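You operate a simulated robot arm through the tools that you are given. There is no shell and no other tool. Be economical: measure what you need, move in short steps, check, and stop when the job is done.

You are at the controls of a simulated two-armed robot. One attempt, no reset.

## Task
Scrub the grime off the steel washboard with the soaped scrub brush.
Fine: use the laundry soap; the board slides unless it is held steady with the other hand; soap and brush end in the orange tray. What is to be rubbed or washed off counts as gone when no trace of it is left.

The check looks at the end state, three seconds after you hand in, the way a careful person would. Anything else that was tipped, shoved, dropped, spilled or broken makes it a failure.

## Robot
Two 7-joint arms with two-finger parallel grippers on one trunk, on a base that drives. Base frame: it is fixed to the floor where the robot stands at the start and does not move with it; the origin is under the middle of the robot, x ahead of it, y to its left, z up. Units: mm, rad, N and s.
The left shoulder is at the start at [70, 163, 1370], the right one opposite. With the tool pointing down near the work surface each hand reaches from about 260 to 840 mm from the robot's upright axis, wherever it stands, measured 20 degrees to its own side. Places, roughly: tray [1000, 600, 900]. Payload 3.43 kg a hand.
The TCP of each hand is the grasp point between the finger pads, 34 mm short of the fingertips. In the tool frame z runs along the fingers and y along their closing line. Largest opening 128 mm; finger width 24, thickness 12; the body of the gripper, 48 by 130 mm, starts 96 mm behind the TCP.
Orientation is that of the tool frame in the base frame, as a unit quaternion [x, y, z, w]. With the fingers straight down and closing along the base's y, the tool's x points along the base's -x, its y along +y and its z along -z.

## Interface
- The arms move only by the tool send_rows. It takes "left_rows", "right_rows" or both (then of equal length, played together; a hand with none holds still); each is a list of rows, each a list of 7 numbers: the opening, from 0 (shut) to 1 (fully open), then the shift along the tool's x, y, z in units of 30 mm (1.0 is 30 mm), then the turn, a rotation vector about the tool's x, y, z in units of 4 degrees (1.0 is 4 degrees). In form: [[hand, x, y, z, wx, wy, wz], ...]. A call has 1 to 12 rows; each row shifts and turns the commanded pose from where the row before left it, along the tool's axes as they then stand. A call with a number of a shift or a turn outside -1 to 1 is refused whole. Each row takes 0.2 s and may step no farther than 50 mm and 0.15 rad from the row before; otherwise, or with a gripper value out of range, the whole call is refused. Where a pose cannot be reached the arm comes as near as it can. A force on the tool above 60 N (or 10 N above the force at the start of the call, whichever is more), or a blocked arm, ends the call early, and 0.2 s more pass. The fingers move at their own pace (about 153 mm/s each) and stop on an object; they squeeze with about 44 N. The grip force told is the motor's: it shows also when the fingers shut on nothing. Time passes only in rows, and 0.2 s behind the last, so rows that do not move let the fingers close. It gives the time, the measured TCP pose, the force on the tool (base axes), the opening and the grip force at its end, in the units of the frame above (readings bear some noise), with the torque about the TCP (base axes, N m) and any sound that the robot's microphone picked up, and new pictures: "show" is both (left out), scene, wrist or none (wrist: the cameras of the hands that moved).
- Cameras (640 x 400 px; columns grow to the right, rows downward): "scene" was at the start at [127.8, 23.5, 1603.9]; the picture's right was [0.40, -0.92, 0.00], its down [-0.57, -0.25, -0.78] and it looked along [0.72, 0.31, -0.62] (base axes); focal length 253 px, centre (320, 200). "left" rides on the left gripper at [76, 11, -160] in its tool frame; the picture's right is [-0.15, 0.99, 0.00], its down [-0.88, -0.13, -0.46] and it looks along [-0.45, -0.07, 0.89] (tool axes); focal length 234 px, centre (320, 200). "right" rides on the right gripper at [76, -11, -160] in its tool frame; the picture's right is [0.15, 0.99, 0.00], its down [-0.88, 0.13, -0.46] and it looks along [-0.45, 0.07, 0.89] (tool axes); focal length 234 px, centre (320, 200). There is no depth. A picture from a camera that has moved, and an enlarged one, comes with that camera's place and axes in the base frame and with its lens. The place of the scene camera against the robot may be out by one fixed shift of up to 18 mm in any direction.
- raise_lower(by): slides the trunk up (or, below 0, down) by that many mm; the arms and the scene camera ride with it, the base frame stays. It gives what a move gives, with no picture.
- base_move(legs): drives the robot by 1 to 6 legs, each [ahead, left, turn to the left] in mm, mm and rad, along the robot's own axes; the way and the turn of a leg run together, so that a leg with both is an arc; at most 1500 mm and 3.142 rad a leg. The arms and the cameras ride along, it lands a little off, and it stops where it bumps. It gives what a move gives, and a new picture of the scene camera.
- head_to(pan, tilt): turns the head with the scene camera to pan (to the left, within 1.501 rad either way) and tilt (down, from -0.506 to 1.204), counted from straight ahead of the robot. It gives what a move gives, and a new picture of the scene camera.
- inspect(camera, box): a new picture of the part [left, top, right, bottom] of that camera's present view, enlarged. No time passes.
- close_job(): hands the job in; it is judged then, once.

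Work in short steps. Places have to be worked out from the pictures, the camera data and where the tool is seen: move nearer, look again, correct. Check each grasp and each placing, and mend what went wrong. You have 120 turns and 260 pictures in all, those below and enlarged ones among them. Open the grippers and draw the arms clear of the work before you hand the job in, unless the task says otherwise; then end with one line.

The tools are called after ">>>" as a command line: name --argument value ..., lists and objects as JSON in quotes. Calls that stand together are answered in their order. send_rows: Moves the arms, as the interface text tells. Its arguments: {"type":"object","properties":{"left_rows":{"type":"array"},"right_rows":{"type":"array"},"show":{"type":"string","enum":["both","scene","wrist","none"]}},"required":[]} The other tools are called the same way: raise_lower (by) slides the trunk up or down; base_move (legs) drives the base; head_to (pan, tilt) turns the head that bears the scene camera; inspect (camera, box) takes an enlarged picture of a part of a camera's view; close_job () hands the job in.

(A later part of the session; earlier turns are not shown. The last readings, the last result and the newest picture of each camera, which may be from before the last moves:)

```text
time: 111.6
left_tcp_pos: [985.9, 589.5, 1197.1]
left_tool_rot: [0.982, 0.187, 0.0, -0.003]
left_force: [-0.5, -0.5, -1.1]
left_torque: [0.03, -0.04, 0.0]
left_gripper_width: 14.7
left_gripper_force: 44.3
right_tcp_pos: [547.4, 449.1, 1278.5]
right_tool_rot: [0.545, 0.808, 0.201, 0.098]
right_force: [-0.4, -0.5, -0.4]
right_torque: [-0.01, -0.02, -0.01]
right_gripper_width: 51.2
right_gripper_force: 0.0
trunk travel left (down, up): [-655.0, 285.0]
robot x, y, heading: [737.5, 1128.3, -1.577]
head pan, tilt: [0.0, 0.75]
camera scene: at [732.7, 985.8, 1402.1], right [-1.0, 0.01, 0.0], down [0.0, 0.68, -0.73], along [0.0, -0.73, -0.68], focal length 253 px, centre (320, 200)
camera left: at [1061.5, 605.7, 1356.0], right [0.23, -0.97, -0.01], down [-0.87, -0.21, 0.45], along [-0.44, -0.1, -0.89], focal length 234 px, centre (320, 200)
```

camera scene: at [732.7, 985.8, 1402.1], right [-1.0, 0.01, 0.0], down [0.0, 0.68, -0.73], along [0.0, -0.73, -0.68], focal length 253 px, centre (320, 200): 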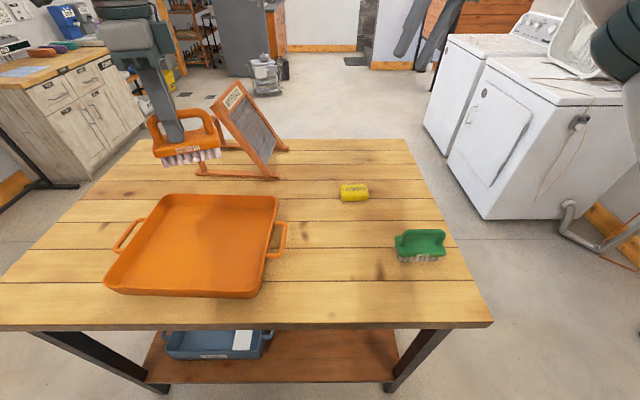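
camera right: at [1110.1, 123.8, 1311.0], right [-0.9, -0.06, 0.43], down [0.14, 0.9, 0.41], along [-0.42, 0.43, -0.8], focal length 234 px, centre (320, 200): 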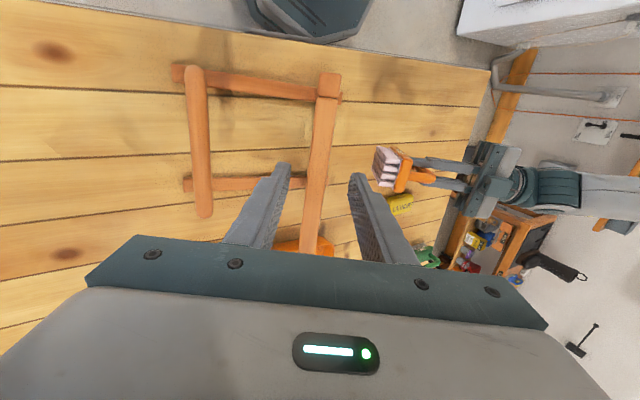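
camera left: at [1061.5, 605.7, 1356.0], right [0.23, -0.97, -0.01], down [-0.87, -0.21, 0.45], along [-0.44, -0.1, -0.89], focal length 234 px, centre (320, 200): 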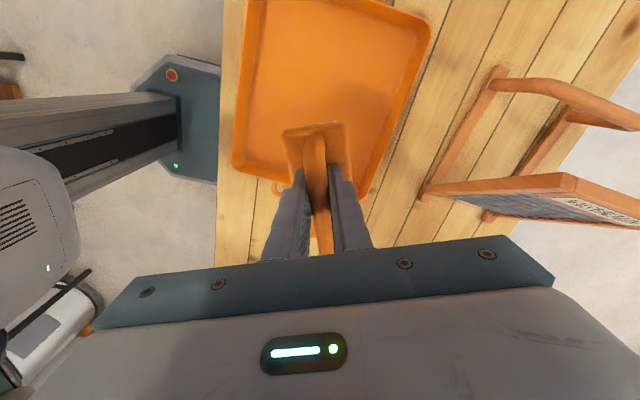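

The brush is well over the tray's interior. I descend most of the way.

>>> send_rows --left_rows '[[0, 0.3, 0, 1, 0, 0, 0], [0, 0.3, 0, 1, 0, 0, 0], [0, 0, 0, 1, 0, 0, 0], [0, 0, 0, 1, 0, 0, 0], [0, 0, 0, 1, 0, 0, 0], [0, 0, 0, 1, 0, 0, 0], [0, 0, 0, 1, 0, 0, 0]]' --show "both"

>>> inspect --camera "scene" --box '[80, 170, 300, 320]'

```text
time: 113.2
left_tcp_pos: [1004.1, 595.9, 983.3]
left_tool_rot: [0.982, 0.188, -0.001, -0.002]
left_force: [-0.1, -0.1, -0.7]
left_torque: [0.01, -0.03, -0.03]
left_gripper_width: 15.1
left_gripper_force: 43.9
right_tcp_pos: [549.2, 447.8, 1279.1]
right_tool_rot: [0.543, 0.81, 0.2, 0.097]
right_force: [-0.3, 0.5, 0.6]
right_torque: [0.03, 0.0, 0.04]
right_gripper_width: 51.2
right_gripper_force: 0.0
trunk travel left (down, up): [-655.0, 285.0]
robot x, y, heading: [738.4, 1129.6, -1.574]
head pan, tilt: [0.0, 0.75]
camera scene: at [733.7, 985.0, 1402.0], right [-1.0, 0.01, 0.0], down [0.0, 0.68, -0.73], along [0.0, -0.73, -0.68], focal length 253 px, centre (320, 200)
camera left: at [1080.9, 611.8, 1142.8], right [0.23, -0.97, -0.01], down [-0.87, -0.21, 0.46], along [-0.45, -0.1, -0.89], focal length 234 px, centre (320, 200)
```

scene: 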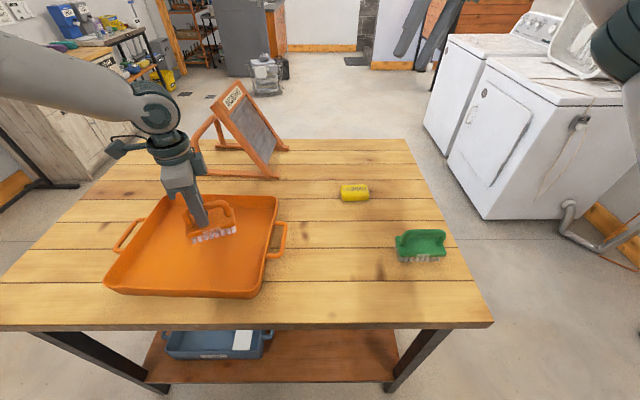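
left: 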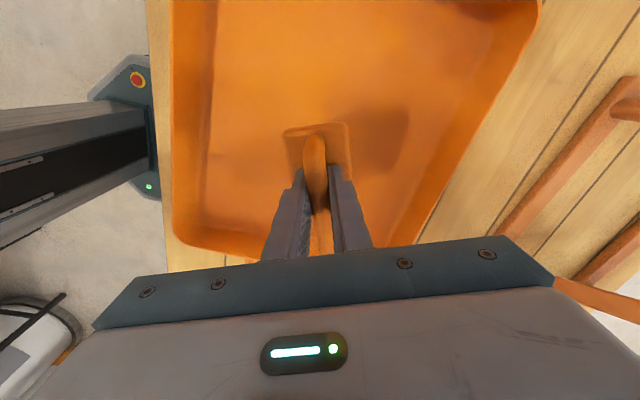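

```text
2.67 times, centred on (190, 245) of scene
camera zoom: at [733.7, 985.0, 1402.0], right [-1.0, 0.01, 0.0], down [0.0, 0.68, -0.73], along [0.0, -0.73, -0.68], focal length 675 px, centre (667, 80)
```

zoom: 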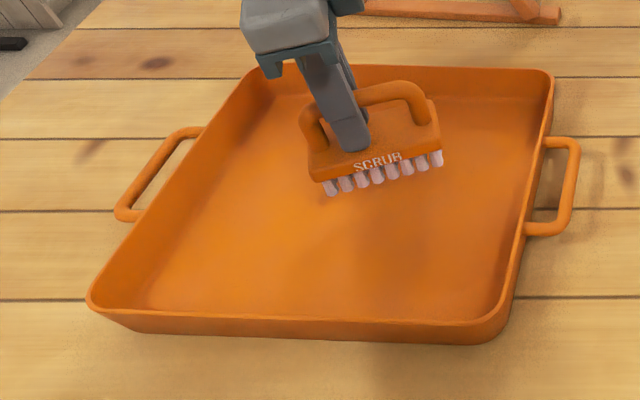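

Inside the tray; I lower until touch.

>>> send_rows --left_rows '[[0, 0, 0, 0.8, 0, 0, 0], [0, 0, 0, 0.3, 0, 0, 0], [0, 0, 0, 0.15, 0, 0, 0]]' --show "none"

```text
time: 114.0
left_tcp_pos: [1003.0, 597.7, 948.4]
left_tool_rot: [0.982, 0.187, 0.0, -0.002]
left_force: [0.3, 0.0, -1.0]
left_torque: [0.02, -0.05, 0.04]
left_gripper_width: 15.1
left_gripper_force: 44.2
right_tcp_pos: [547.7, 449.9, 1278.5]
right_tool_rot: [0.543, 0.809, 0.2, 0.098]
right_force: [-0.4, 0.1, -0.7]
right_torque: [-0.02, 0.0, -0.02]
right_gripper_width: 51.3
right_gripper_force: 0.0
trunk travel left (down, up): [-655.0, 285.0]
robot x, y, heading: [733.2, 1130.2, -1.575]
head pan, tilt: [0.0, 0.75]
```

No contact yet at 948; two more small steps.

>>> send_rows --left_rows '[[0, 0, 0, 0.15, 0, 0, 0], [0, 0, 0, 0.12, 0, 0, 0]]' --show "none"

>>> inspect --camera "scene" --box '[140, 180, 280, 280]'

```text
time: 114.6
left_tcp_pos: [1001.3, 596.8, 942.2]
left_tool_rot: [0.982, 0.188, -0.001, 0.0]
left_force: [4.2, -2.2, 17.3]
left_torque: [-0.2, 0.86, 0.14]
left_gripper_width: 14.8
left_gripper_force: 43.6
right_tcp_pos: [548.2, 451.8, 1281.0]
right_tool_rot: [0.543, 0.81, 0.2, 0.098]
right_force: [-0.1, -0.1, -0.4]
right_torque: [-0.02, 0.02, 0.03]
right_gripper_width: 51.5
right_gripper_force: 0.1
trunk travel left (down, up): [-655.0, 285.0]
robot x, y, heading: [738.7, 1133.8, -1.575]
head pan, tilt: [0.0, 0.75]
```

```text
4.00 times, centred on (210, 230) of scene
camera zoom: at [733.6, 987.7, 1402.7], right [-1.0, 0.01, 0.0], down [0.0, 0.68, -0.73], along [0.0, -0.73, -0.68], focal length 1012 px, centre (760, 80)
```

zoom: 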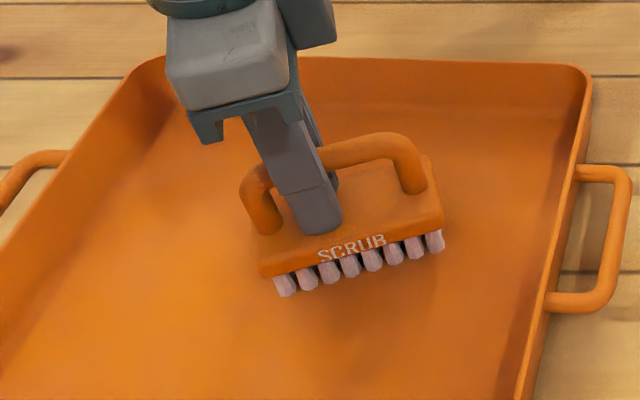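

Contact with the tray floor. I open partly and lift straight off.

>>> send_rows --left_rows '[[0.35, 0, 0, 0, 0, 0, 0], [0.35, 0, 0, 0, 0, 0, 0], [0.35, 0, 0, -0.7, 0, 0, 0], [0.35, 0, 0, -1, 0, 0, 0], [0.35, 0, 0, -1, 0, 0, 0], [0.35, 0, 0, -1, 0, 0, 0], [0.35, 0, 0, -1, 0, 0, 0]]' --show "both"

```text
time: 116.2
left_tcp_pos: [1001.1, 597.1, 1082.8]
left_tool_rot: [0.982, 0.188, -0.001, -0.003]
left_force: [-0.5, 0.0, 0.7]
left_torque: [-0.03, -0.01, -0.01]
left_gripper_width: 44.9
left_gripper_force: 0.0
right_tcp_pos: [547.6, 450.8, 1279.8]
right_tool_rot: [0.544, 0.809, 0.2, 0.099]
right_force: [0.5, -0.2, 0.4]
right_torque: [0.0, 0.01, -0.04]
right_gripper_width: 51.0
right_gripper_force: 0.0
trunk travel left (down, up): [-655.0, 285.0]
robot x, y, heading: [737.1, 1129.0, -1.578]
head pan, tilt: [0.0, 0.75]
camera scene: at [733.4, 987.3, 1402.2], right [-1.0, 0.01, 0.0], down [0.0, 0.68, -0.73], along [0.0, -0.73, -0.68], focal length 253 px, centre (320, 200)
camera left: at [1077.5, 614.2, 1241.5], right [0.23, -0.97, -0.01], down [-0.87, -0.21, 0.46], along [-0.44, -0.1, -0.89], focal length 234 px, centre (320, 200)
```

scene: 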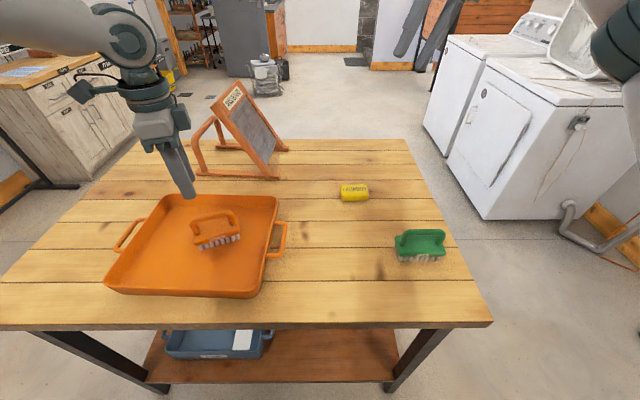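
left: 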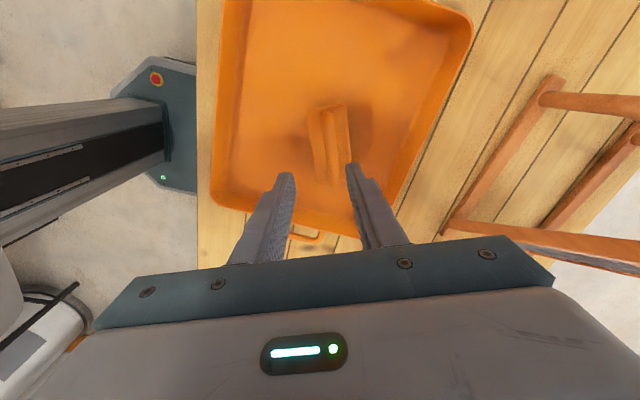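

The brush stands in the tray. Next the soap with the right hand: I remove its tilt and start the yaw, while the left hand moves up and aside.

>>> send_rows --right_rows '[[0.8, 0, 0, 0, 1, 0, 0], [0.8, 0, 0, 0, 1, 0, 0], [0.8, 0, 0, 0, 1, 0, 0], [0.8, 0, 0, 0, 1, 0, 0], [0.8, 0, 0, 0, 1, 0, 0], [0.8, 0, 0, 0, 1, 0, 0], [0.8, 0, 0, 0, 0.4, 0, 0], [0.8, 0, 0, 0, 0, 0, -1], [0.8, 0, 0, 0, 0, 0, -1], [0.8, 0, 0, 0, 0, 0, -1], [0.8, 0, 0, 0, 0, 0, -1], [0.8, 0, 0, 0, 0, 0, -1]]' --left_rows '[[0.35, 0, 0, -1, 0, 0, 0], [0.35, 0, 0, -1, 0, 0, 0], [0.35, 0, 0, -1, 0, 0, 0], [0.35, 1, 0, -1, 0, 0, 0], [0.35, 1, 0, 0, 0, 0, 0], [0.35, 1, 0, 0, 0, 0, 0], [0.35, 1, 0, 0, 0, 0, 0], [0.35, 1, 0, 0, 0, 0, 0], [0.35, 1, 0, 0, 0, 0, 0], [0.35, 0, 0, 0, 0, 0, 0], [0.35, 0, 0, 0, 0, 0, 0], [0.35, 0, 0, 0, 0, 0, 0]]' --show "none"

>>> send_rows --right_rows '[[0.8, 0, 0, 0, 0, 0, -1], [0.8, 0, 0, 0, 0, 0, -1], [0.8, 0, 0, 0, 0, 0, -1], [0.8, 0, 0, 0, 0, 0, -1], [0.8, 0, 0, 0, 0, 0, -1], [0.8, 0, 0, 0, 0, 0, -1], [0.8, 0, 0, 0, 0, 0, -1], [0.8, 0, 0, 0, 0, 0, -1], [0.8, 0, 0, 0, 0, 0, -1], [0.8, 0, 0, 0, 0, 0, -1], [0.8, 0, 0, 0, 0, 0, -1]]' --show "both"

```text
time: 118.8
left_tcp_pos: [1170.1, 660.1, 1202.5]
left_tool_rot: [0.982, 0.187, -0.001, -0.003]
left_force: [0.0, -0.6, -1.4]
left_torque: [0.0, 0.0, 0.01]
left_gripper_width: 44.8
left_gripper_force: 0.1
right_tcp_pos: [561.7, 490.1, 1258.6]
right_tool_rot: [0.4, 0.916, 0.019, -0.021]
right_force: [-0.3, -0.6, -0.5]
right_torque: [0.0, 0.01, -0.02]
right_gripper_width: 102.2
right_gripper_force: 0.0
right hand out of reach, approached as far as the arm can: row 10, 11, 12
trunk travel left (down, up): [-655.0, 285.0]
robot x, y, heading: [732.7, 1127.6, -1.574]
head pan, tilt: [0.0, 0.75]
```

```text
time: 121.2
left_tcp_pos: [1170.6, 660.5, 1201.8]
left_tool_rot: [0.982, 0.187, 0.0, -0.003]
left_force: [-0.2, 0.1, 0.2]
left_torque: [0.02, -0.01, 0.01]
left_gripper_width: 44.8
left_gripper_force: 0.1
right_tcp_pos: [644.0, 670.4, 1190.9]
right_tool_rot: [0.028, 0.999, 0.026, -0.012]
right_force: [0.0, 0.1, 0.1]
right_torque: [-0.01, 0.0, 0.0]
right_gripper_width: 102.4
right_gripper_force: 0.0
right hand out of reach, approached as far as the arm can: row 1, 2, 3, 4, 5, 6, 7, 8, 9, 10, 11
trunk travel left (down, up): [-655.0, 285.0]
robot x, y, heading: [734.0, 1130.0, -1.573]
head pan, tilt: [0.0, 0.75]
camera scene: at [733.9, 986.4, 1402.2], right [-1.0, 0.01, 0.0], down [0.0, 0.68, -0.73], along [0.0, -0.73, -0.68], focal length 253 px, centre (320, 200)
camera right: at [570.2, 655.9, 1353.3], right [-0.09, 0.99, 0.05], down [0.9, 0.06, 0.44], along [0.43, 0.09, -0.9], focal length 234 px, centre (320, 200)
```

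scene: 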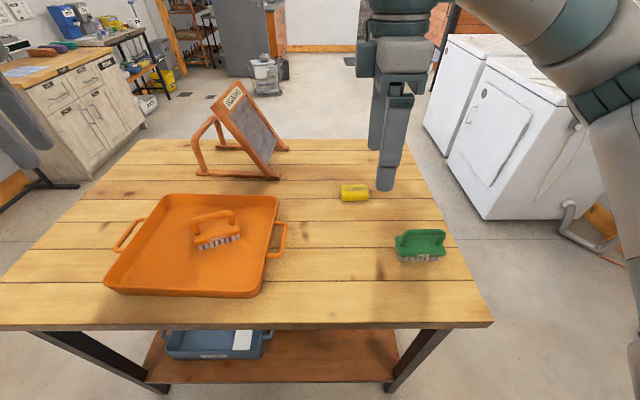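
right: 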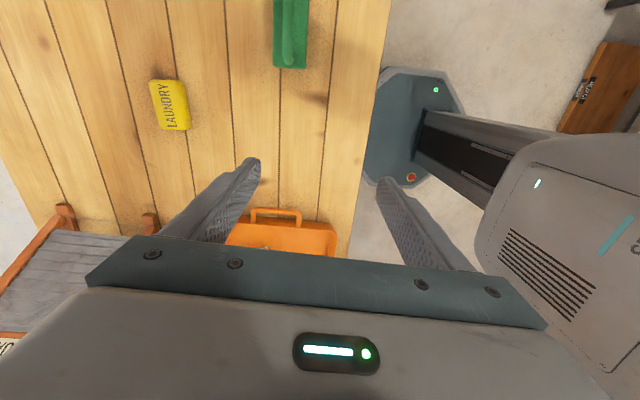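

The right hand is now vertical, closing along y; the soap shows at about [618,420]. I move over it while descending to z≈1010.

>>> send_rows --right_rows '[[0.9, 0.1, -0.9, 0.67, 0, 0, 0], [0.9, 0.1, -0.9, 0.67, 0, 0, 0], [0.9, 0.1, -0.9, 0.67, 0, 0, 0], [0.9, 0.1, -0.9, 0.67, 0, 0, 0], [0.9, 0.1, -0.9, 0.67, 0, 0, 0], [0.9, 0.1, -0.9, 0.67, 0, 0, 0], [0.9, 0.1, -0.9, 0.67, 0, 0, 0], [0.9, 0.1, -0.9, 0.67, 0, 0, 0], [0.9, 0.1, -0.9, 0.67, 0, 0, 0]]' --show "both"

>>> inspect --camera "right" --box '[220, 80, 420, 230]'

```text
time: 123.2
left_tcp_pos: [1169.9, 660.4, 1202.5]
left_tool_rot: [0.982, 0.187, -0.001, -0.002]
left_force: [0.9, -0.9, 0.1]
left_torque: [-0.01, -0.01, 0.0]
left_gripper_width: 44.8
left_gripper_force: 0.1
right_tcp_pos: [660.2, 652.5, 1033.6]
right_tool_rot: [0.028, 0.999, 0.026, -0.014]
right_force: [1.2, 0.6, 0.1]
right_torque: [0.02, -0.03, 0.02]
right_gripper_width: 115.3
right_gripper_force: 0.1
right hand out of reach, approached as far as the arm can: row 1, 2, 3, 4, 5, 6, 7, 8, 9
trunk travel left (down, up): [-655.0, 285.0]
robot x, y, heading: [736.8, 1132.6, -1.582]
head pan, tilt: [0.0, 0.75]
camera scene: at [733.8, 986.1, 1402.1], right [-1.0, 0.01, 0.0], down [0.0, 0.68, -0.73], along [0.0, -0.73, -0.68], focal length 253 px, centre (320, 200)
camera right: at [587.3, 637.3, 1195.7], right [-0.09, 0.99, 0.05], down [0.9, 0.06, 0.44], along [0.43, 0.09, -0.9], focal length 234 px, centre (320, 200)
```

scene: 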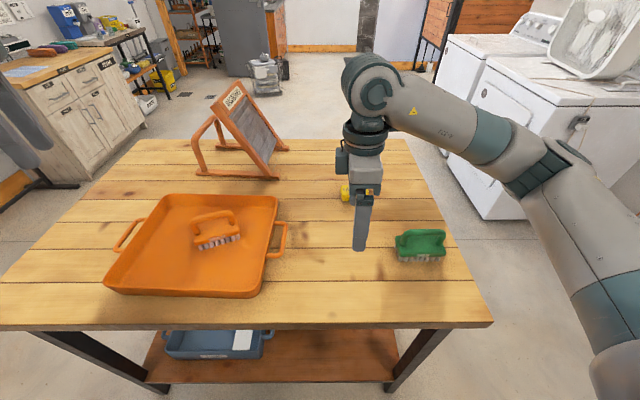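
right: 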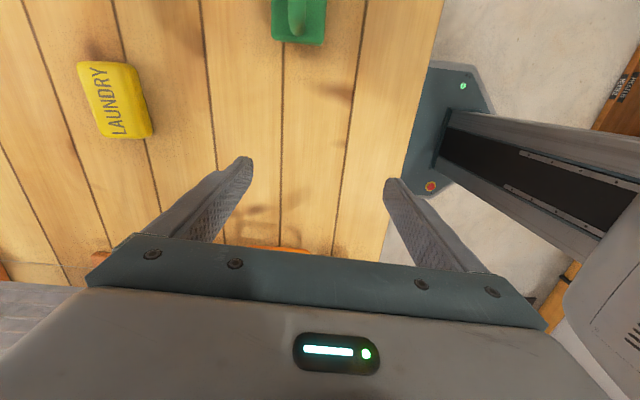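

```text
2.67 times, centred on (320, 155) of right
camera zoom: at [587.3, 637.3, 1195.7], right [-0.09, 0.99, 0.05], down [0.9, 0.06, 0.44], along [0.43, 0.09, -0.9], focal length 624 px, centre (320, 320)
```

zoom: 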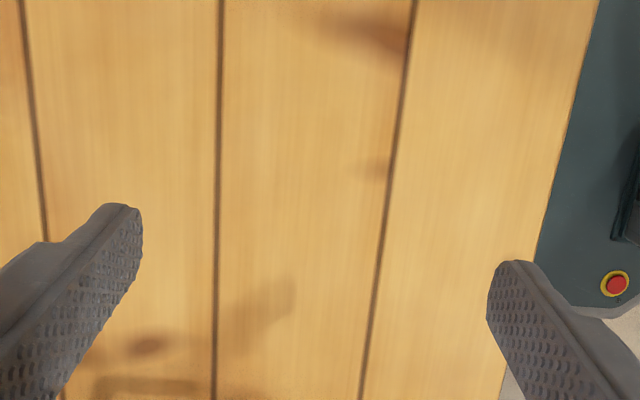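

The right wrist is at its limit with this orientation. The left hand already closes nearly along y, so I use it for the soap: first raise the right hand and turn it back.

>>> send_rows --right_rows '[[0.9, 0, 0, -1, 0, 0, 1], [0.9, 0, 0, -1, 0, 0, 1], [0.9, 0, 0, -1, 0, 0, 1], [0.9, 0, 0, -1, 0, 0, 1], [0.9, 0, 0, -1, 0, 0, 1], [0.9, 0, 0, -1, 0, 0, 1], [0.9, 0, 0, 0, 0, 0, 1], [0.9, 0, 0, 0, 0, 0, 1], [0.9, 0, 0, 0, 0, 0, 1], [0.9, 0, 0, 0, 0, 0, 1], [0.9, 0, 0, 0, 0, 0, 1], [0.9, 0, 0, 0, 0, 0, 1]]' --show "none"

>>> base_move --legs '[[0, -170, 0]]'

```text
time: 125.8
left_tcp_pos: [1170.5, 660.1, 1202.3]
left_tool_rot: [0.982, 0.188, 0.0, -0.003]
left_force: [0.6, -0.4, -0.1]
left_torque: [0.0, -0.01, -0.02]
left_gripper_width: 44.8
left_gripper_force: 0.0
right_tcp_pos: [666.0, 642.9, 1214.4]
right_tool_rot: [0.432, 0.902, 0.018, -0.023]
right_force: [-0.6, -0.1, 0.1]
right_torque: [0.0, -0.04, -0.03]
right_gripper_width: 115.2
right_gripper_force: 0.1
trunk travel left (down, up): [-655.0, 285.0]
robot x, y, heading: [734.8, 1129.2, -1.579]
head pan, tilt: [0.0, 0.75]
```

```text
time: 127.3
left_tcp_pos: [997.8, 661.6, 1201.3]
left_tool_rot: [0.982, 0.189, 0.0, -0.002]
left_force: [0.5, -0.9, 0.2]
left_torque: [0.01, 0.02, 0.0]
left_gripper_width: 44.8
left_gripper_force: 0.1
right_tcp_pos: [493.9, 644.0, 1213.7]
right_tool_rot: [0.429, 0.903, 0.019, -0.023]
right_force: [0.4, 0.9, -0.1]
right_torque: [-0.02, 0.0, 0.01]
right_gripper_width: 115.2
right_gripper_force: 0.1
trunk travel left (down, up): [-655.0, 285.0]
robot x, y, heading: [560.1, 1131.1, -1.574]
head pan, tilt: [0.0, 0.75]
camera scene: at [561.9, 987.1, 1402.1], right [-1.0, 0.0, 0.0], down [0.0, 0.68, -0.73], along [0.0, -0.73, -0.68], focal length 253 px, centre (320, 200)
```

scene: 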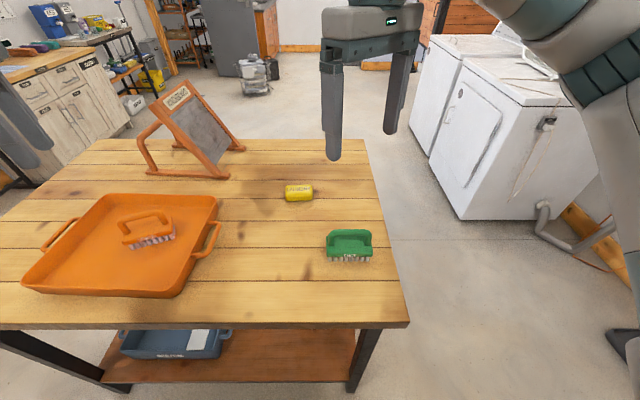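

Left hand goes over toward the soap, descending to z≈1090.

>>> send_rows --left_rows '[[0.8, -1, 0.22, 0.3, 0, 0, 0], [0.8, -1, 0.22, 0.3, 0, 0, 0], [0.8, -1, 0.22, 0.3, 0, 0, 0], [0.8, -1, 0.22, 0.3, 0, 0, 0], [0.8, -1, 0.22, 0.3, 0, 0, 0], [0.8, -1, 0.22, 0.3, 0, 0, 0], [0.8, -1, 0.22, 0.3, 0, 0, 0], [0.8, -1, 0.22, 0.3, 0, 0, 0], [0.8, -1, 0.22, 0.3, 0, 0, 0], [0.8, -1, 0.22, 0.3, 0, 0, 0], [0.8, -1, 0.22, 0.3, 0, 0, 0], [0.8, -1, 0.22, 0.3, 0, 0, 0]]' --show "both"

```text
time: 129.9
left_tcp_pos: [746.2, 498.4, 1099.4]
left_tool_rot: [0.982, 0.189, -0.002, -0.002]
left_force: [0.7, -0.1, 0.4]
left_torque: [0.02, 0.03, 0.03]
left_gripper_width: 101.9
left_gripper_force: 0.0
left hand out of reach, approached as far as the arm can: row 10, 11, 12
right_tcp_pos: [494.0, 641.7, 1213.5]
right_tool_rot: [0.43, 0.902, 0.02, -0.022]
right_force: [-0.2, 0.1, -0.3]
right_torque: [0.02, 0.02, -0.01]
right_gripper_width: 115.1
right_gripper_force: 0.0
trunk travel left (down, up): [-655.0, 285.0]
robot x, y, heading: [559.1, 1128.0, -1.573]
head pan, tilt: [0.0, 0.75]
camera scene: at [560.4, 986.3, 1402.0], right [-1.0, 0.0, 0.0], down [0.0, 0.68, -0.73], along [0.0, -0.73, -0.68], focal length 253 px, centre (320, 200)
camera left: at [824.1, 515.5, 1258.0], right [0.23, -0.97, -0.01], down [-0.86, -0.21, 0.46], along [-0.45, -0.1, -0.89], focal length 234 px, centre (320, 200)
```

scene: 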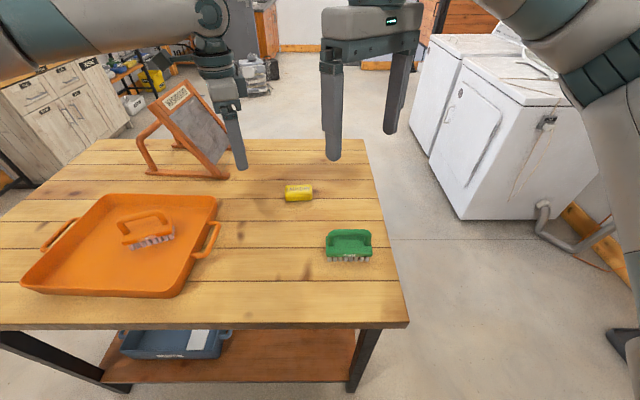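
left: 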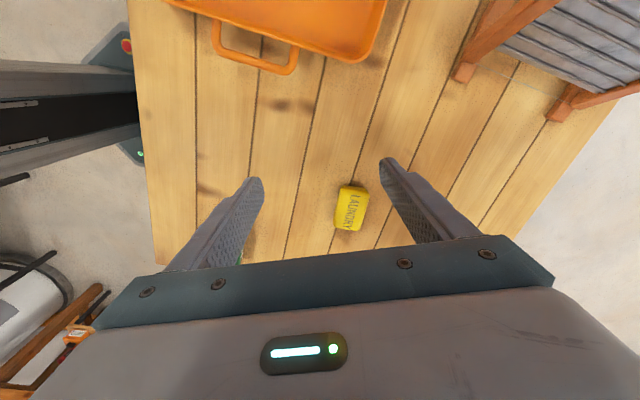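

The trunk being low makes far reaches hard (wrist above shoulder). I raise the trunk back by 190 mm and then approach the soap (seen at about [645,419]) going down with the arm.

>>> raise_lower --by 190

>>> send_rows --left_rows '[[0.8, 0, 0, 1, 0, 0, 0], [0.8, 0, 0, 1, 0, 0, 0], [0.8, 0, 0, 1, 0, 0, 0], [0.8, 0, 0, 1, 0, 0, 0], [0.8, 0, 0, 1, 0, 0, 0], [0.8, 0, 0, 1, 0, 0, 0], [0.8, -1, 0.3, 0, 0, 0, 0], [0.8, -1, 0.3, 0, 0, 0, 0], [0.8, -1, 0.3, 0, 0, 0, 0], [0.8, 0, 0, 0, 0, 0, 0]]' --show "both"

```text
time: 131.9
left_tcp_pos: [747.6, 499.7, 1289.4]
left_tool_rot: [0.982, 0.188, -0.002, -0.003]
left_force: [-0.2, -0.7, 0.2]
left_torque: [0.01, -0.02, -0.01]
left_gripper_width: 102.4
left_gripper_force: 0.1
right_tcp_pos: [492.9, 642.7, 1403.1]
right_tool_rot: [0.43, 0.902, 0.018, -0.023]
right_force: [-0.6, -0.1, -0.8]
right_torque: [0.01, -0.04, 0.01]
right_gripper_width: 115.3
right_gripper_force: 0.1
trunk travel left (down, up): [-845.0, 95.0]
robot x, y, heading: [564.5, 1132.9, -1.571]
head pan, tilt: [0.0, 0.75]
```

```text
time: 134.2
left_tcp_pos: [765.0, 513.6, 1141.7]
left_tool_rot: [0.982, 0.188, -0.003, -0.002]
left_force: [0.0, 0.1, -1.0]
left_torque: [0.0, 0.05, 0.02]
left_gripper_width: 102.3
left_gripper_force: 0.0
left hand out of reach, approached as far as the arm can: row 3, 4, 5, 6, 7, 8, 9
right_tcp_pos: [494.1, 643.2, 1403.3]
right_tool_rot: [0.43, 0.903, 0.019, -0.023]
right_force: [-0.2, 0.2, 0.7]
right_torque: [-0.01, -0.04, 0.01]
right_gripper_width: 115.4
right_gripper_force: 0.1
trunk travel left (down, up): [-845.0, 95.0]
robot x, y, heading: [564.3, 1132.4, -1.577]
head pan, tilt: [0.0, 0.75]
camera scene: at [560.5, 987.0, 1592.1], right [-1.0, 0.0, 0.0], down [0.0, 0.68, -0.73], along [0.0, -0.73, -0.68], focal length 253 px, centre (320, 200)
camera left: at [842.0, 530.3, 1301.0], right [0.23, -0.97, 0.0], down [-0.86, -0.21, 0.46], along [-0.45, -0.1, -0.89], focal length 234 px, centre (320, 200)
```

scene: 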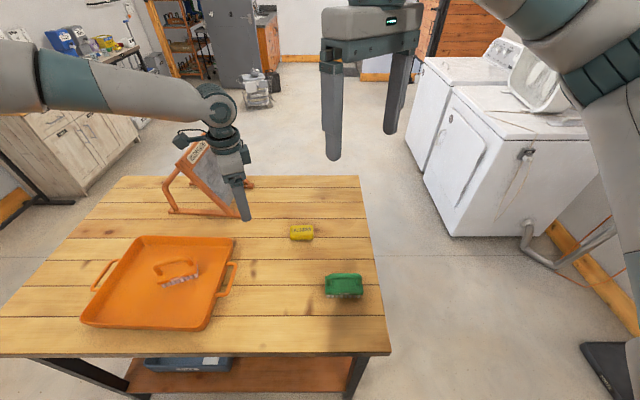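
left: 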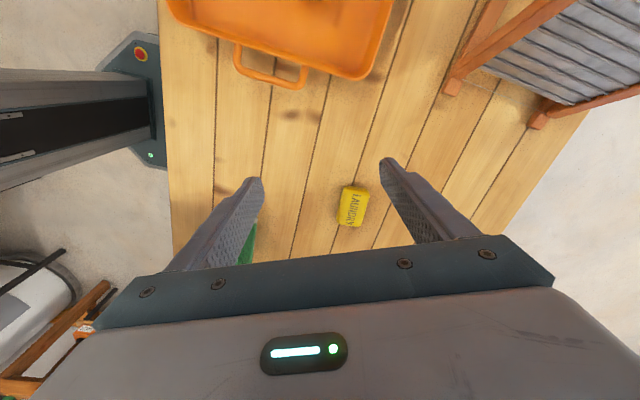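

The left arm's elbow is far out, so leftward-forward targets suit it better. I drive 180 mm further in −x so the soap lies to the robot's left-front.

>>> base_move --legs '[[0, -190, 0]]'

>>> send_rows --left_rows '[[0.8, 0, 0, 1, 0, 0, 0], [0.8, 0.3, 0.9, 0.5, 0, 0, 0], [0.8, 0.3, 0.9, 0.5, 0, 0, 0], [0.8, 0.3, 0.9, 0, 0, 0, 0], [0.8, 0, 0, 0, 0, 0, 0]]' --show "both"

```text
time: 135.7
left_tcp_pos: [580.6, 514.8, 1140.5]
left_tool_rot: [0.982, 0.189, -0.003, -0.002]
left_force: [0.3, 0.3, -0.3]
left_torque: [-0.02, 0.06, -0.01]
left_gripper_width: 102.3
left_gripper_force: 0.2
right_tcp_pos: [308.7, 643.8, 1404.0]
right_tool_rot: [0.429, 0.903, 0.019, -0.024]
right_force: [0.5, -0.2, 1.0]
right_torque: [0.0, 0.08, -0.01]
right_gripper_width: 115.1
right_gripper_force: 0.0
trunk travel left (down, up): [-845.0, 95.0]
robot x, y, heading: [378.4, 1132.2, -1.574]
head pan, tilt: [0.0, 0.75]
camera scene: at [376.7, 987.5, 1592.1], right [-1.0, 0.0, 0.0], down [0.0, 0.68, -0.73], along [0.0, -0.73, -0.68], focal length 253 px, centre (320, 200)
```

scene: 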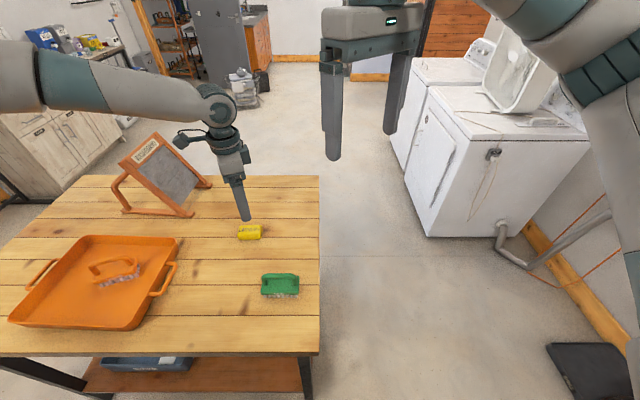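

```text
time: 136.9
left_tcp_pos: [654.1, 467.1, 1099.4]
left_tool_rot: [0.982, 0.19, -0.002, -0.001]
left_force: [-0.3, -1.0, -0.5]
left_torque: [0.0, 0.0, -0.02]
left_gripper_width: 102.4
left_gripper_force: 0.0
left hand out of reach, approached as far as the arm can: row 1, 2, 3, 4
right_tcp_pos: [307.1, 643.6, 1403.0]
right_tool_rot: [0.429, 0.903, 0.019, -0.023]
right_force: [0.0, 0.4, 0.2]
right_torque: [-0.02, 0.01, 0.02]
right_gripper_width: 115.1
right_gripper_force: 0.0
trunk travel left (down, up): [-845.0, 95.0]
robot x, y, heading: [376.7, 1132.1, -1.571]
head pan, tilt: [0.0, 0.75]
camera scene: at [373.3, 987.7, 1592.1], right [-1.0, 0.0, 0.0], down [0.0, 0.68, -0.73], along [0.0, -0.73, -0.68], focal length 253 px, centre (320, 200)
camera left: at [731.7, 485.2, 1257.3], right [0.23, -0.97, 0.0], down [-0.86, -0.21, 0.46], along [-0.45, -0.1, -0.89], focal length 234 px, centre (320, 200)
```

scene: 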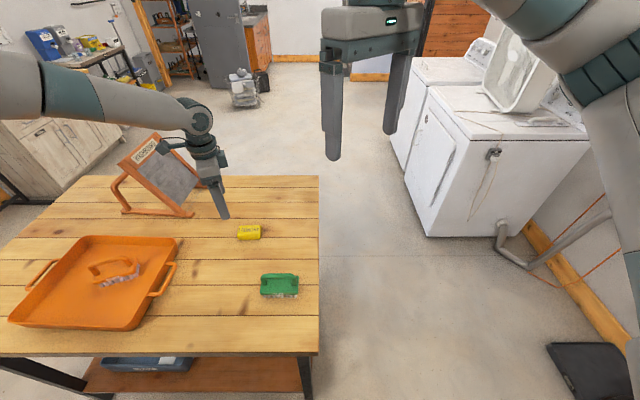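
left: 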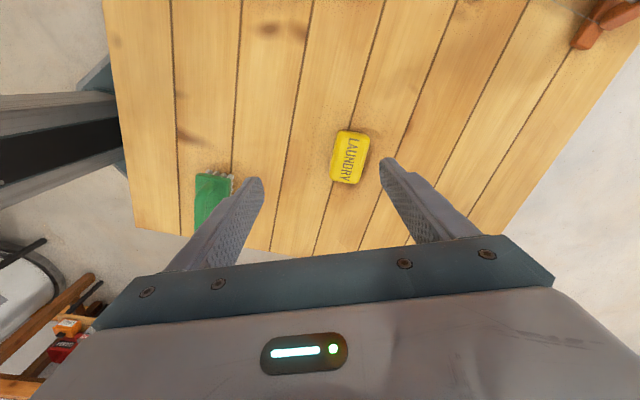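

Better: the soap is at about [638,418] now and the hand at [654,467]. I continue toward it and down.

>>> send_rows --left_rows '[[0.8, -0.4, 0.5, 0, 0, 0, 0], [0.8, -0.4, 0.5, 0, 0, 0, 0], [0.8, -0.3, 0.35, 0, 0, 0, 0], [0.8, 0, 0, 0.7, 0, 0, 0], [0.8, 0, 0, 0.7, 0, 0, 0], [0.8, 0, 0, 0.7, 0, 0, 0]]' --show "wrist"

```text
time: 138.3
left_tcp_pos: [670.5, 480.6, 1064.3]
left_tool_rot: [0.982, 0.19, -0.002, -0.002]
left_force: [0.2, -0.9, 0.1]
left_torque: [0.02, -0.01, 0.01]
left_gripper_width: 102.1
left_gripper_force: 0.1
left hand out of reach, approached as far as the arm can: row 1, 2, 3, 4, 5, 6
right_tcp_pos: [306.6, 644.5, 1402.9]
right_tool_rot: [0.429, 0.903, 0.018, -0.022]
right_force: [0.5, -0.4, 0.2]
right_torque: [0.03, -0.02, -0.01]
right_gripper_width: 115.4
right_gripper_force: 0.1
trunk travel left (down, up): [-845.0, 95.0]
robot x, y, heading: [377.9, 1134.4, -1.578]
head pan, tilt: [0.0, 0.75]
camera left: at [749.0, 497.7, 1223.2], right [0.23, -0.97, 0.0], down [-0.86, -0.21, 0.46], along [-0.45, -0.1, -0.89], focal length 234 px, centre (320, 200)
```

left: 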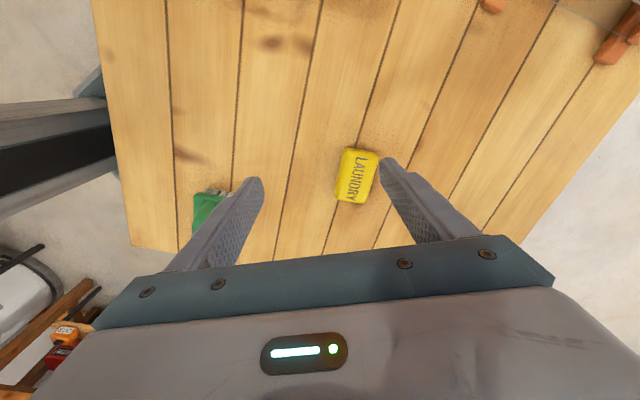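

The wrist seems to limit again. The soap is about 82 mm long, within the opening, so I can grip it lengthwise with the hand in its neutral orientation: I rotate −72° about tool z.

>>> send_rows --left_rows '[[0.9, 0, 0, 0, 0, 0, -1], [0.9, 0, 0, 0, 0, 0, -1], [0.9, 0, 0, 0, 0, 0, -1], [0.9, 0, 0, 0, 0, 0, -1], [0.9, 0, 0, 0, 0, 0, -1], [0.9, 0, 0, 0, 0, 0, -1], [0.9, 0, 0, 0, 0, 0, -1], [0.9, 0, 0, 0, 0, 0, -1], [0.9, 0, 0, 0, 0, 0, -1], [0.9, 0, 0, 0, 0, 0, -1], [0.9, 0, 0, 0, 0, 0, -1], [0.9, 0, 0, 0, 0, 0, -1]]' --show "none"

>>> send_rows --left_rows '[[0.9, 0, 0, 0, 0, 0, -1], [0.9, 0, 0, 0, 0, 0, -1], [0.9, 0, 0, 0, 0, 0, -1], [0.9, 0, 0, 0, 0, 0, -1], [0.9, 0, 0, 0, 0, 0, -1], [0.9, 0, 0, 0, 0, 0, -1]]' --show "both"

```text
time: 140.9
left_tcp_pos: [674.3, 479.5, 1064.1]
left_tool_rot: [0.82, 0.573, 0.0, -0.003]
left_force: [-0.5, -0.1, 0.4]
left_torque: [0.02, 0.0, 0.0]
left_gripper_width: 115.6
left_gripper_force: 0.1
right_tcp_pos: [306.5, 645.1, 1403.1]
right_tool_rot: [0.429, 0.903, 0.019, -0.023]
right_force: [-0.2, -0.1, 0.0]
right_torque: [0.01, 0.0, 0.01]
right_gripper_width: 115.3
right_gripper_force: 0.0
trunk travel left (down, up): [-845.0, 95.0]
robot x, y, heading: [372.1, 1133.8, -1.575]
head pan, tilt: [0.0, 0.75]
```

```text
time: 142.3
left_tcp_pos: [673.6, 479.7, 1062.9]
left_tool_rot: [0.683, 0.731, 0.0, -0.003]
left_force: [0.0, -0.8, 0.4]
left_torque: [0.03, 0.05, 0.02]
left_gripper_width: 115.3
left_gripper_force: 0.0
right_tcp_pos: [305.0, 645.0, 1402.8]
right_tool_rot: [0.429, 0.903, 0.019, -0.024]
right_force: [0.3, 0.4, 0.1]
right_torque: [-0.01, -0.02, -0.03]
right_gripper_width: 115.2
right_gripper_force: 0.0
trunk travel left (down, up): [-845.0, 95.0]
robot x, y, heading: [372.8, 1129.0, -1.576]
head pan, tilt: [0.0, 0.75]
camera scene: at [372.8, 987.7, 1592.1], right [-1.0, 0.0, 0.0], down [0.0, 0.68, -0.73], along [0.0, -0.73, -0.68], focal length 253 px, centre (320, 200)
camera left: at [682.3, 556.6, 1223.9], right [1.0, -0.08, 0.0], down [-0.07, -0.89, 0.45], along [-0.04, -0.45, -0.89], focal length 234 px, centre (320, 200)
```

scene: 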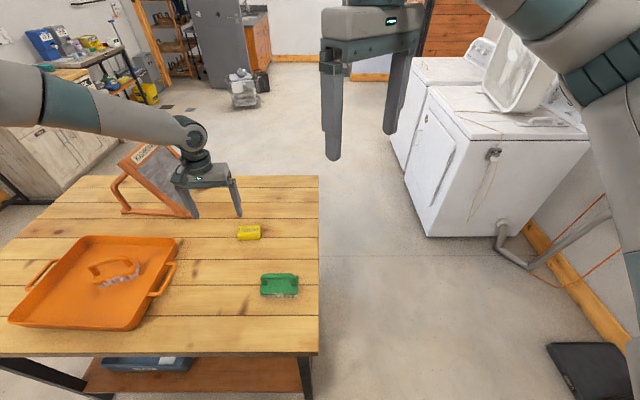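
left: 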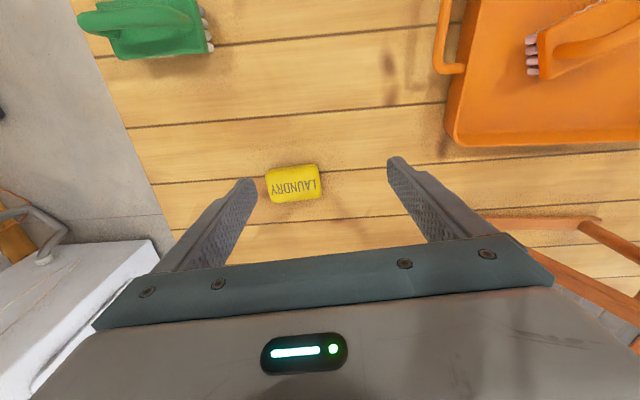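

Soap at about [629,427] in this view. I shift (−45,−53) and see if the arm follows now.

>>> send_rows --left_rows '[[0.9, -0.83, -0.8, 0, 0, 0, 0], [0.9, -0.83, -0.8, 0, 0, 0, 0], [0.9, 0, 0, 1, 0, 0, 0], [0.9, 0, 0, 1, 0, 0, 0]]' --show "both"

```text
time: 143.3
left_tcp_pos: [674.7, 490.1, 1050.7]
left_tool_rot: [0.683, 0.73, -0.001, -0.003]
left_force: [0.7, -0.1, 0.2]
left_torque: [-0.01, 0.02, 0.01]
left_gripper_width: 115.3
left_gripper_force: 0.0
left hand out of reach, approached as far as the arm can: row 1, 2, 3, 4
right_tcp_pos: [306.3, 643.8, 1404.6]
right_tool_rot: [0.429, 0.903, 0.019, -0.023]
right_force: [0.2, 0.5, 0.0]
right_torque: [-0.02, 0.01, -0.01]
right_gripper_width: 115.1
right_gripper_force: 0.1
trunk travel left (down, up): [-845.0, 95.0]
robot x, y, heading: [374.1, 1128.0, -1.573]
head pan, tilt: [0.0, 0.75]
camera scene: at [373.3, 987.5, 1592.1], right [-1.0, 0.0, 0.0], down [0.0, 0.68, -0.73], along [0.0, -0.73, -0.68], focal length 253 px, centre (320, 200)
camera left: at [682.5, 566.3, 1210.2], right [1.0, -0.08, -0.01], down [-0.07, -0.89, 0.46], along [-0.04, -0.45, -0.89], focal length 234 px, centre (320, 200)
```

scene: 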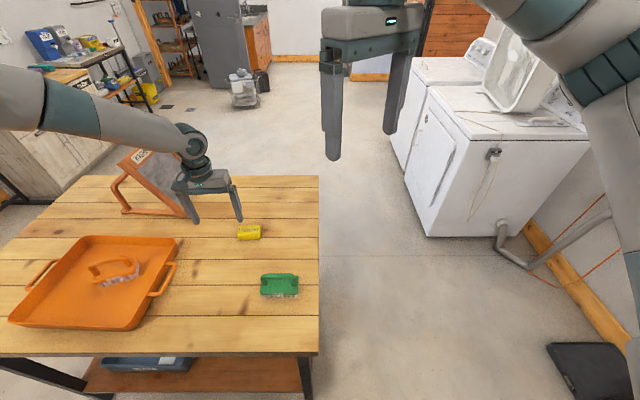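
left: 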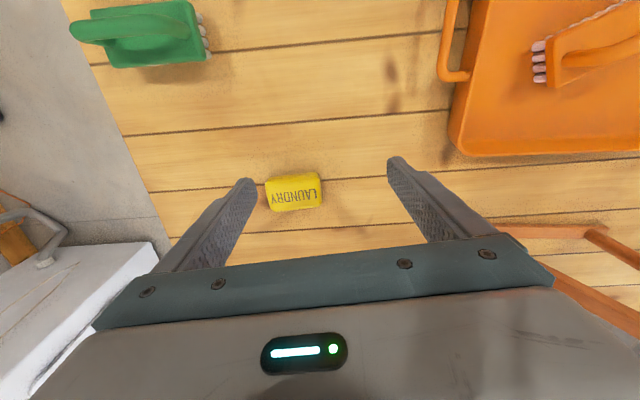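

The left elbow pose is the limit, not the wrist. The right arm in neutral orientation (closing along x) can take the soap lengthwise. I raise the left hand, turn the right one to close along x, and drive back to x≈800.

>>> send_rows --left_rows '[[0.5, 0, 0, -1, 0, 0, 0], [0.5, 0, 0, -1, 0, 0, 0], [0.5, 0, 0, -1, 0, 0, 0], [0.5, 0, 0, -1, 0, 0, 0], [0.5, 0, 0, -1, 0, 0, 0], [0.5, 0, 0, -1, 0, 0, 0], [0.5, 0, 0, -1, 0, 0, 0], [0.5, 0, 0, 0, 0, 0, 0], [0.5, 0, 0, 0, 0, 0, 0]]' --right_rows '[[0.9, 0, 0, 0, 0, 0, 1], [0.9, 0, 0, 0, 0, 0, 1], [0.9, 0, 0, 0, 0, 0, 1], [0.9, 0, 0, 0, 0, 0, 1], [0.9, 0, 0, 0, 0, 0, 1], [0.9, 0, 0, 0, 0, 0, 1], [0.9, 0, 0, 0, 0, 0, 1], [0.9, 0, 0, 0, 0, 0, 1], [0.9, 0, 0, 0, 0, 0, 0.7]]' --show "none"

>>> base_move --legs '[[0, 430, 0]]'

```text
time: 145.3
left_tcp_pos: [675.4, 488.4, 1262.2]
left_tool_rot: [0.683, 0.73, 0.0, -0.003]
left_force: [0.2, -0.5, 0.0]
left_torque: [0.02, 0.01, -0.03]
left_gripper_width: 64.1
left_gripper_force: 0.0
right_tcp_pos: [304.8, 644.7, 1403.9]
right_tool_rot: [0.68, 0.733, 0.012, -0.028]
right_force: [-1.2, 0.8, -0.4]
right_torque: [0.01, 0.0, 0.0]
right_gripper_width: 115.4
right_gripper_force: 0.2
trunk travel left (down, up): [-845.0, 95.0]
robot x, y, heading: [373.7, 1133.0, -1.574]
head pan, tilt: [0.0, 0.75]
```

```text
time: 147.9
left_tcp_pos: [1098.7, 485.2, 1261.1]
left_tool_rot: [0.685, 0.729, 0.0, -0.002]
left_force: [0.0, -0.5, -0.5]
left_torque: [0.01, -0.02, -0.02]
left_gripper_width: 63.9
left_gripper_force: 0.0
right_tcp_pos: [732.3, 644.3, 1403.3]
right_tool_rot: [0.68, 0.732, 0.011, -0.027]
right_force: [0.0, 0.6, 1.0]
right_torque: [0.02, -0.01, 0.0]
right_gripper_width: 115.4
right_gripper_force: 0.1
trunk travel left (down, up): [-845.0, 95.0]
robot x, y, heading: [800.6, 1131.1, -1.583]
head pan, tilt: [0.0, 0.75]
camera scene: at [799.6, 985.7, 1592.1], right [-1.0, 0.01, 0.0], down [0.01, 0.68, -0.73], along [0.0, -0.73, -0.68], focal length 253 px, centre (320, 200)
```

scene: 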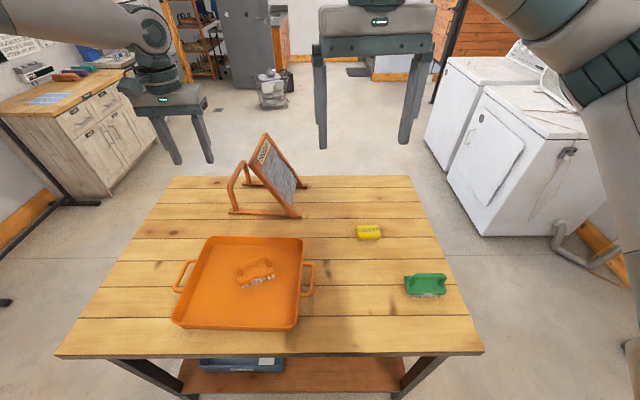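

Right hand at [732,644,1403], closing along x. I bring it over the soap, descending to z≈1060.

>>> send_rows --right_rows '[[0.9, -0.59, -0.32, 0.95, 0, 0, 0], [0.9, -0.59, -0.32, 0.95, 0, 0, 0], [0.9, -0.59, -0.32, 0.95, 0, 0, 0], [0.9, -0.59, -0.32, 0.95, 0, 0, 0], [0.9, -0.59, -0.32, 0.95, 0, 0, 0], [0.9, -0.59, -0.32, 0.95, 0, 0, 0], [0.9, -0.59, -0.32, 0.95, 0, 0, 0], [0.9, -0.59, -0.32, 0.95, 0, 0, 0], [0.9, -0.59, -0.32, 0.95, 0, 0, 0], [0.9, -0.59, -0.32, 0.95, 0, 0, 0], [0.9, -0.59, -0.32, 0.95, 0, 0, 0], [0.9, -0.59, -0.32, 0.95, 0, 0, 0]]' --show "both"

```text
time: 150.5
left_tcp_pos: [1100.6, 485.1, 1260.7]
left_tool_rot: [0.685, 0.728, 0.0, -0.002]
left_force: [-0.6, 0.3, -0.5]
left_torque: [0.03, 0.01, 0.02]
left_gripper_width: 64.0
left_gripper_force: 0.2
right_tcp_pos: [625.3, 439.5, 1051.4]
right_tool_rot: [0.681, 0.732, 0.011, -0.026]
right_force: [-0.8, 0.1, -0.1]
right_torque: [0.01, -0.06, -0.01]
right_gripper_width: 115.4
right_gripper_force: 0.0
trunk travel left (down, up): [-845.0, 95.0]
robot x, y, heading: [804.0, 1132.1, -1.574]
head pan, tilt: [0.0, 0.75]
camera scene: at [801.3, 984.6, 1592.1], right [-1.0, 0.01, 0.0], down [0.0, 0.68, -0.73], along [-0.01, -0.73, -0.68], focal length 253 px, centre (320, 200)
camera right: at [612.7, 506.2, 1216.1], right [0.98, 0.22, -0.01], down [0.2, -0.89, 0.4], along [0.08, -0.4, -0.91], focal length 234 px, centre (320, 200)
```

scene: 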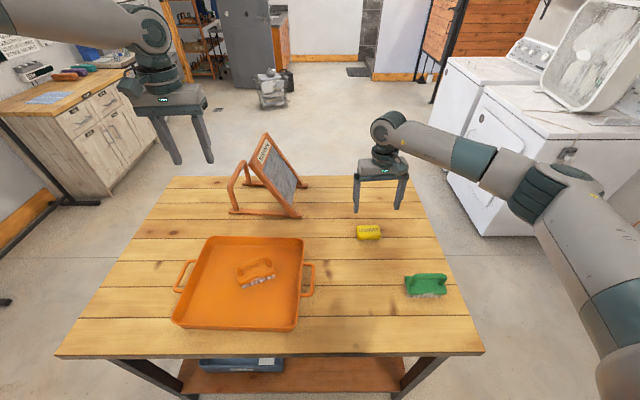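
right: 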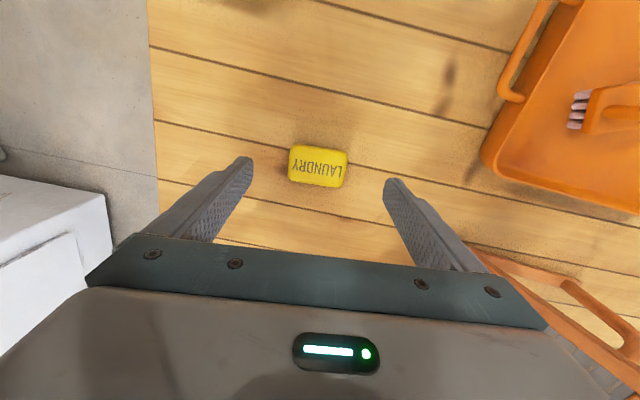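

The soap sits nicely between the fingers at [627,419], aligned to within 2°. I go down 120 mm with a small y correction.

>>> send_rows --right_rows '[[0.95, -0.3, 0.03, 1, 0, 0, 0], [0.95, -0.3, 0.03, 1, 0, 0, 0], [0.95, -0.3, 0, 1, 0, 0, 0], [0.95, 0, 0, 0.8, 0, 0, 0]]' --show "both"

>>> inspect --camera "scene" --box '[310, 180, 440, 270]'

```text
time: 151.5
left_tcp_pos: [1101.1, 484.3, 1260.9]
left_tool_rot: [0.685, 0.728, 0.0, -0.003]
left_force: [0.0, -0.5, 0.2]
left_torque: [0.02, 0.01, 0.01]
left_gripper_width: 63.9
left_gripper_force: 0.1
right_tcp_pos: [626.4, 421.2, 938.7]
right_tool_rot: [0.681, 0.732, 0.011, -0.027]
right_force: [-0.6, 0.4, 1.2]
right_torque: [0.01, -0.02, 0.01]
right_gripper_width: 121.5
right_gripper_force: 0.1
trunk travel left (down, up): [-845.0, 95.0]
robot x, y, heading: [804.2, 1128.6, -1.579]
head pan, tilt: [0.0, 0.75]
camera scene: at [801.3, 985.1, 1592.1], right [-1.0, 0.01, 0.0], down [0.0, 0.68, -0.73], along [-0.01, -0.73, -0.68], focal length 253 px, centre (320, 200)
camera right: at [614.1, 487.5, 1103.2], right [0.98, 0.22, -0.01], down [0.2, -0.89, 0.4], along [0.08, -0.4, -0.91], focal length 234 px, centre (320, 200)
```

scene: 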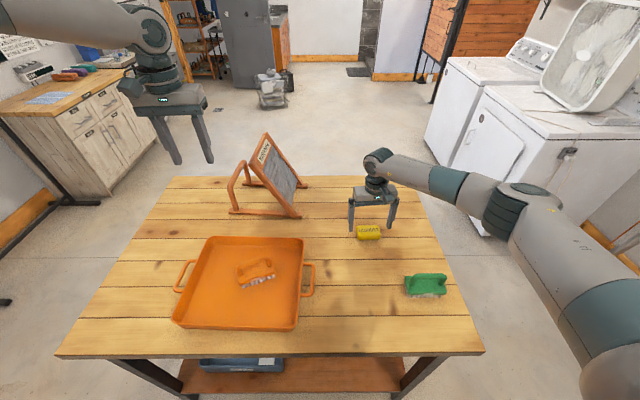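
right: 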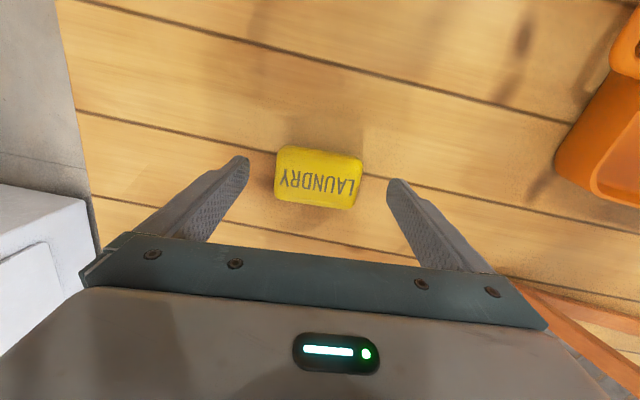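

```text
4.44 times, centred on (375, 225) of scene
camera zoom: at [801.3, 985.1, 1592.1], right [-1.0, 0.01, 0.0], down [0.0, 0.68, -0.73], along [-0.01, -0.73, -0.68], focal length 1125 px, centre (76, 89)
```

zoom: 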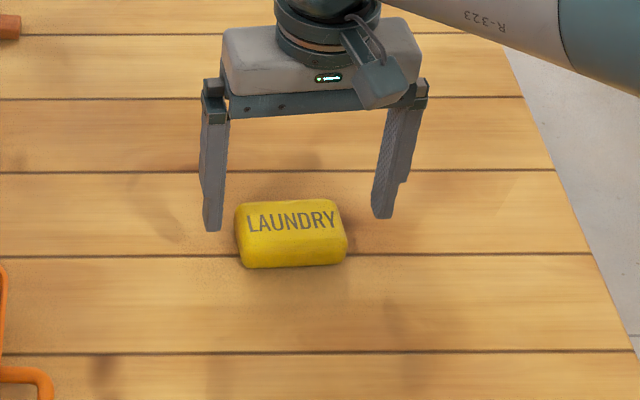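

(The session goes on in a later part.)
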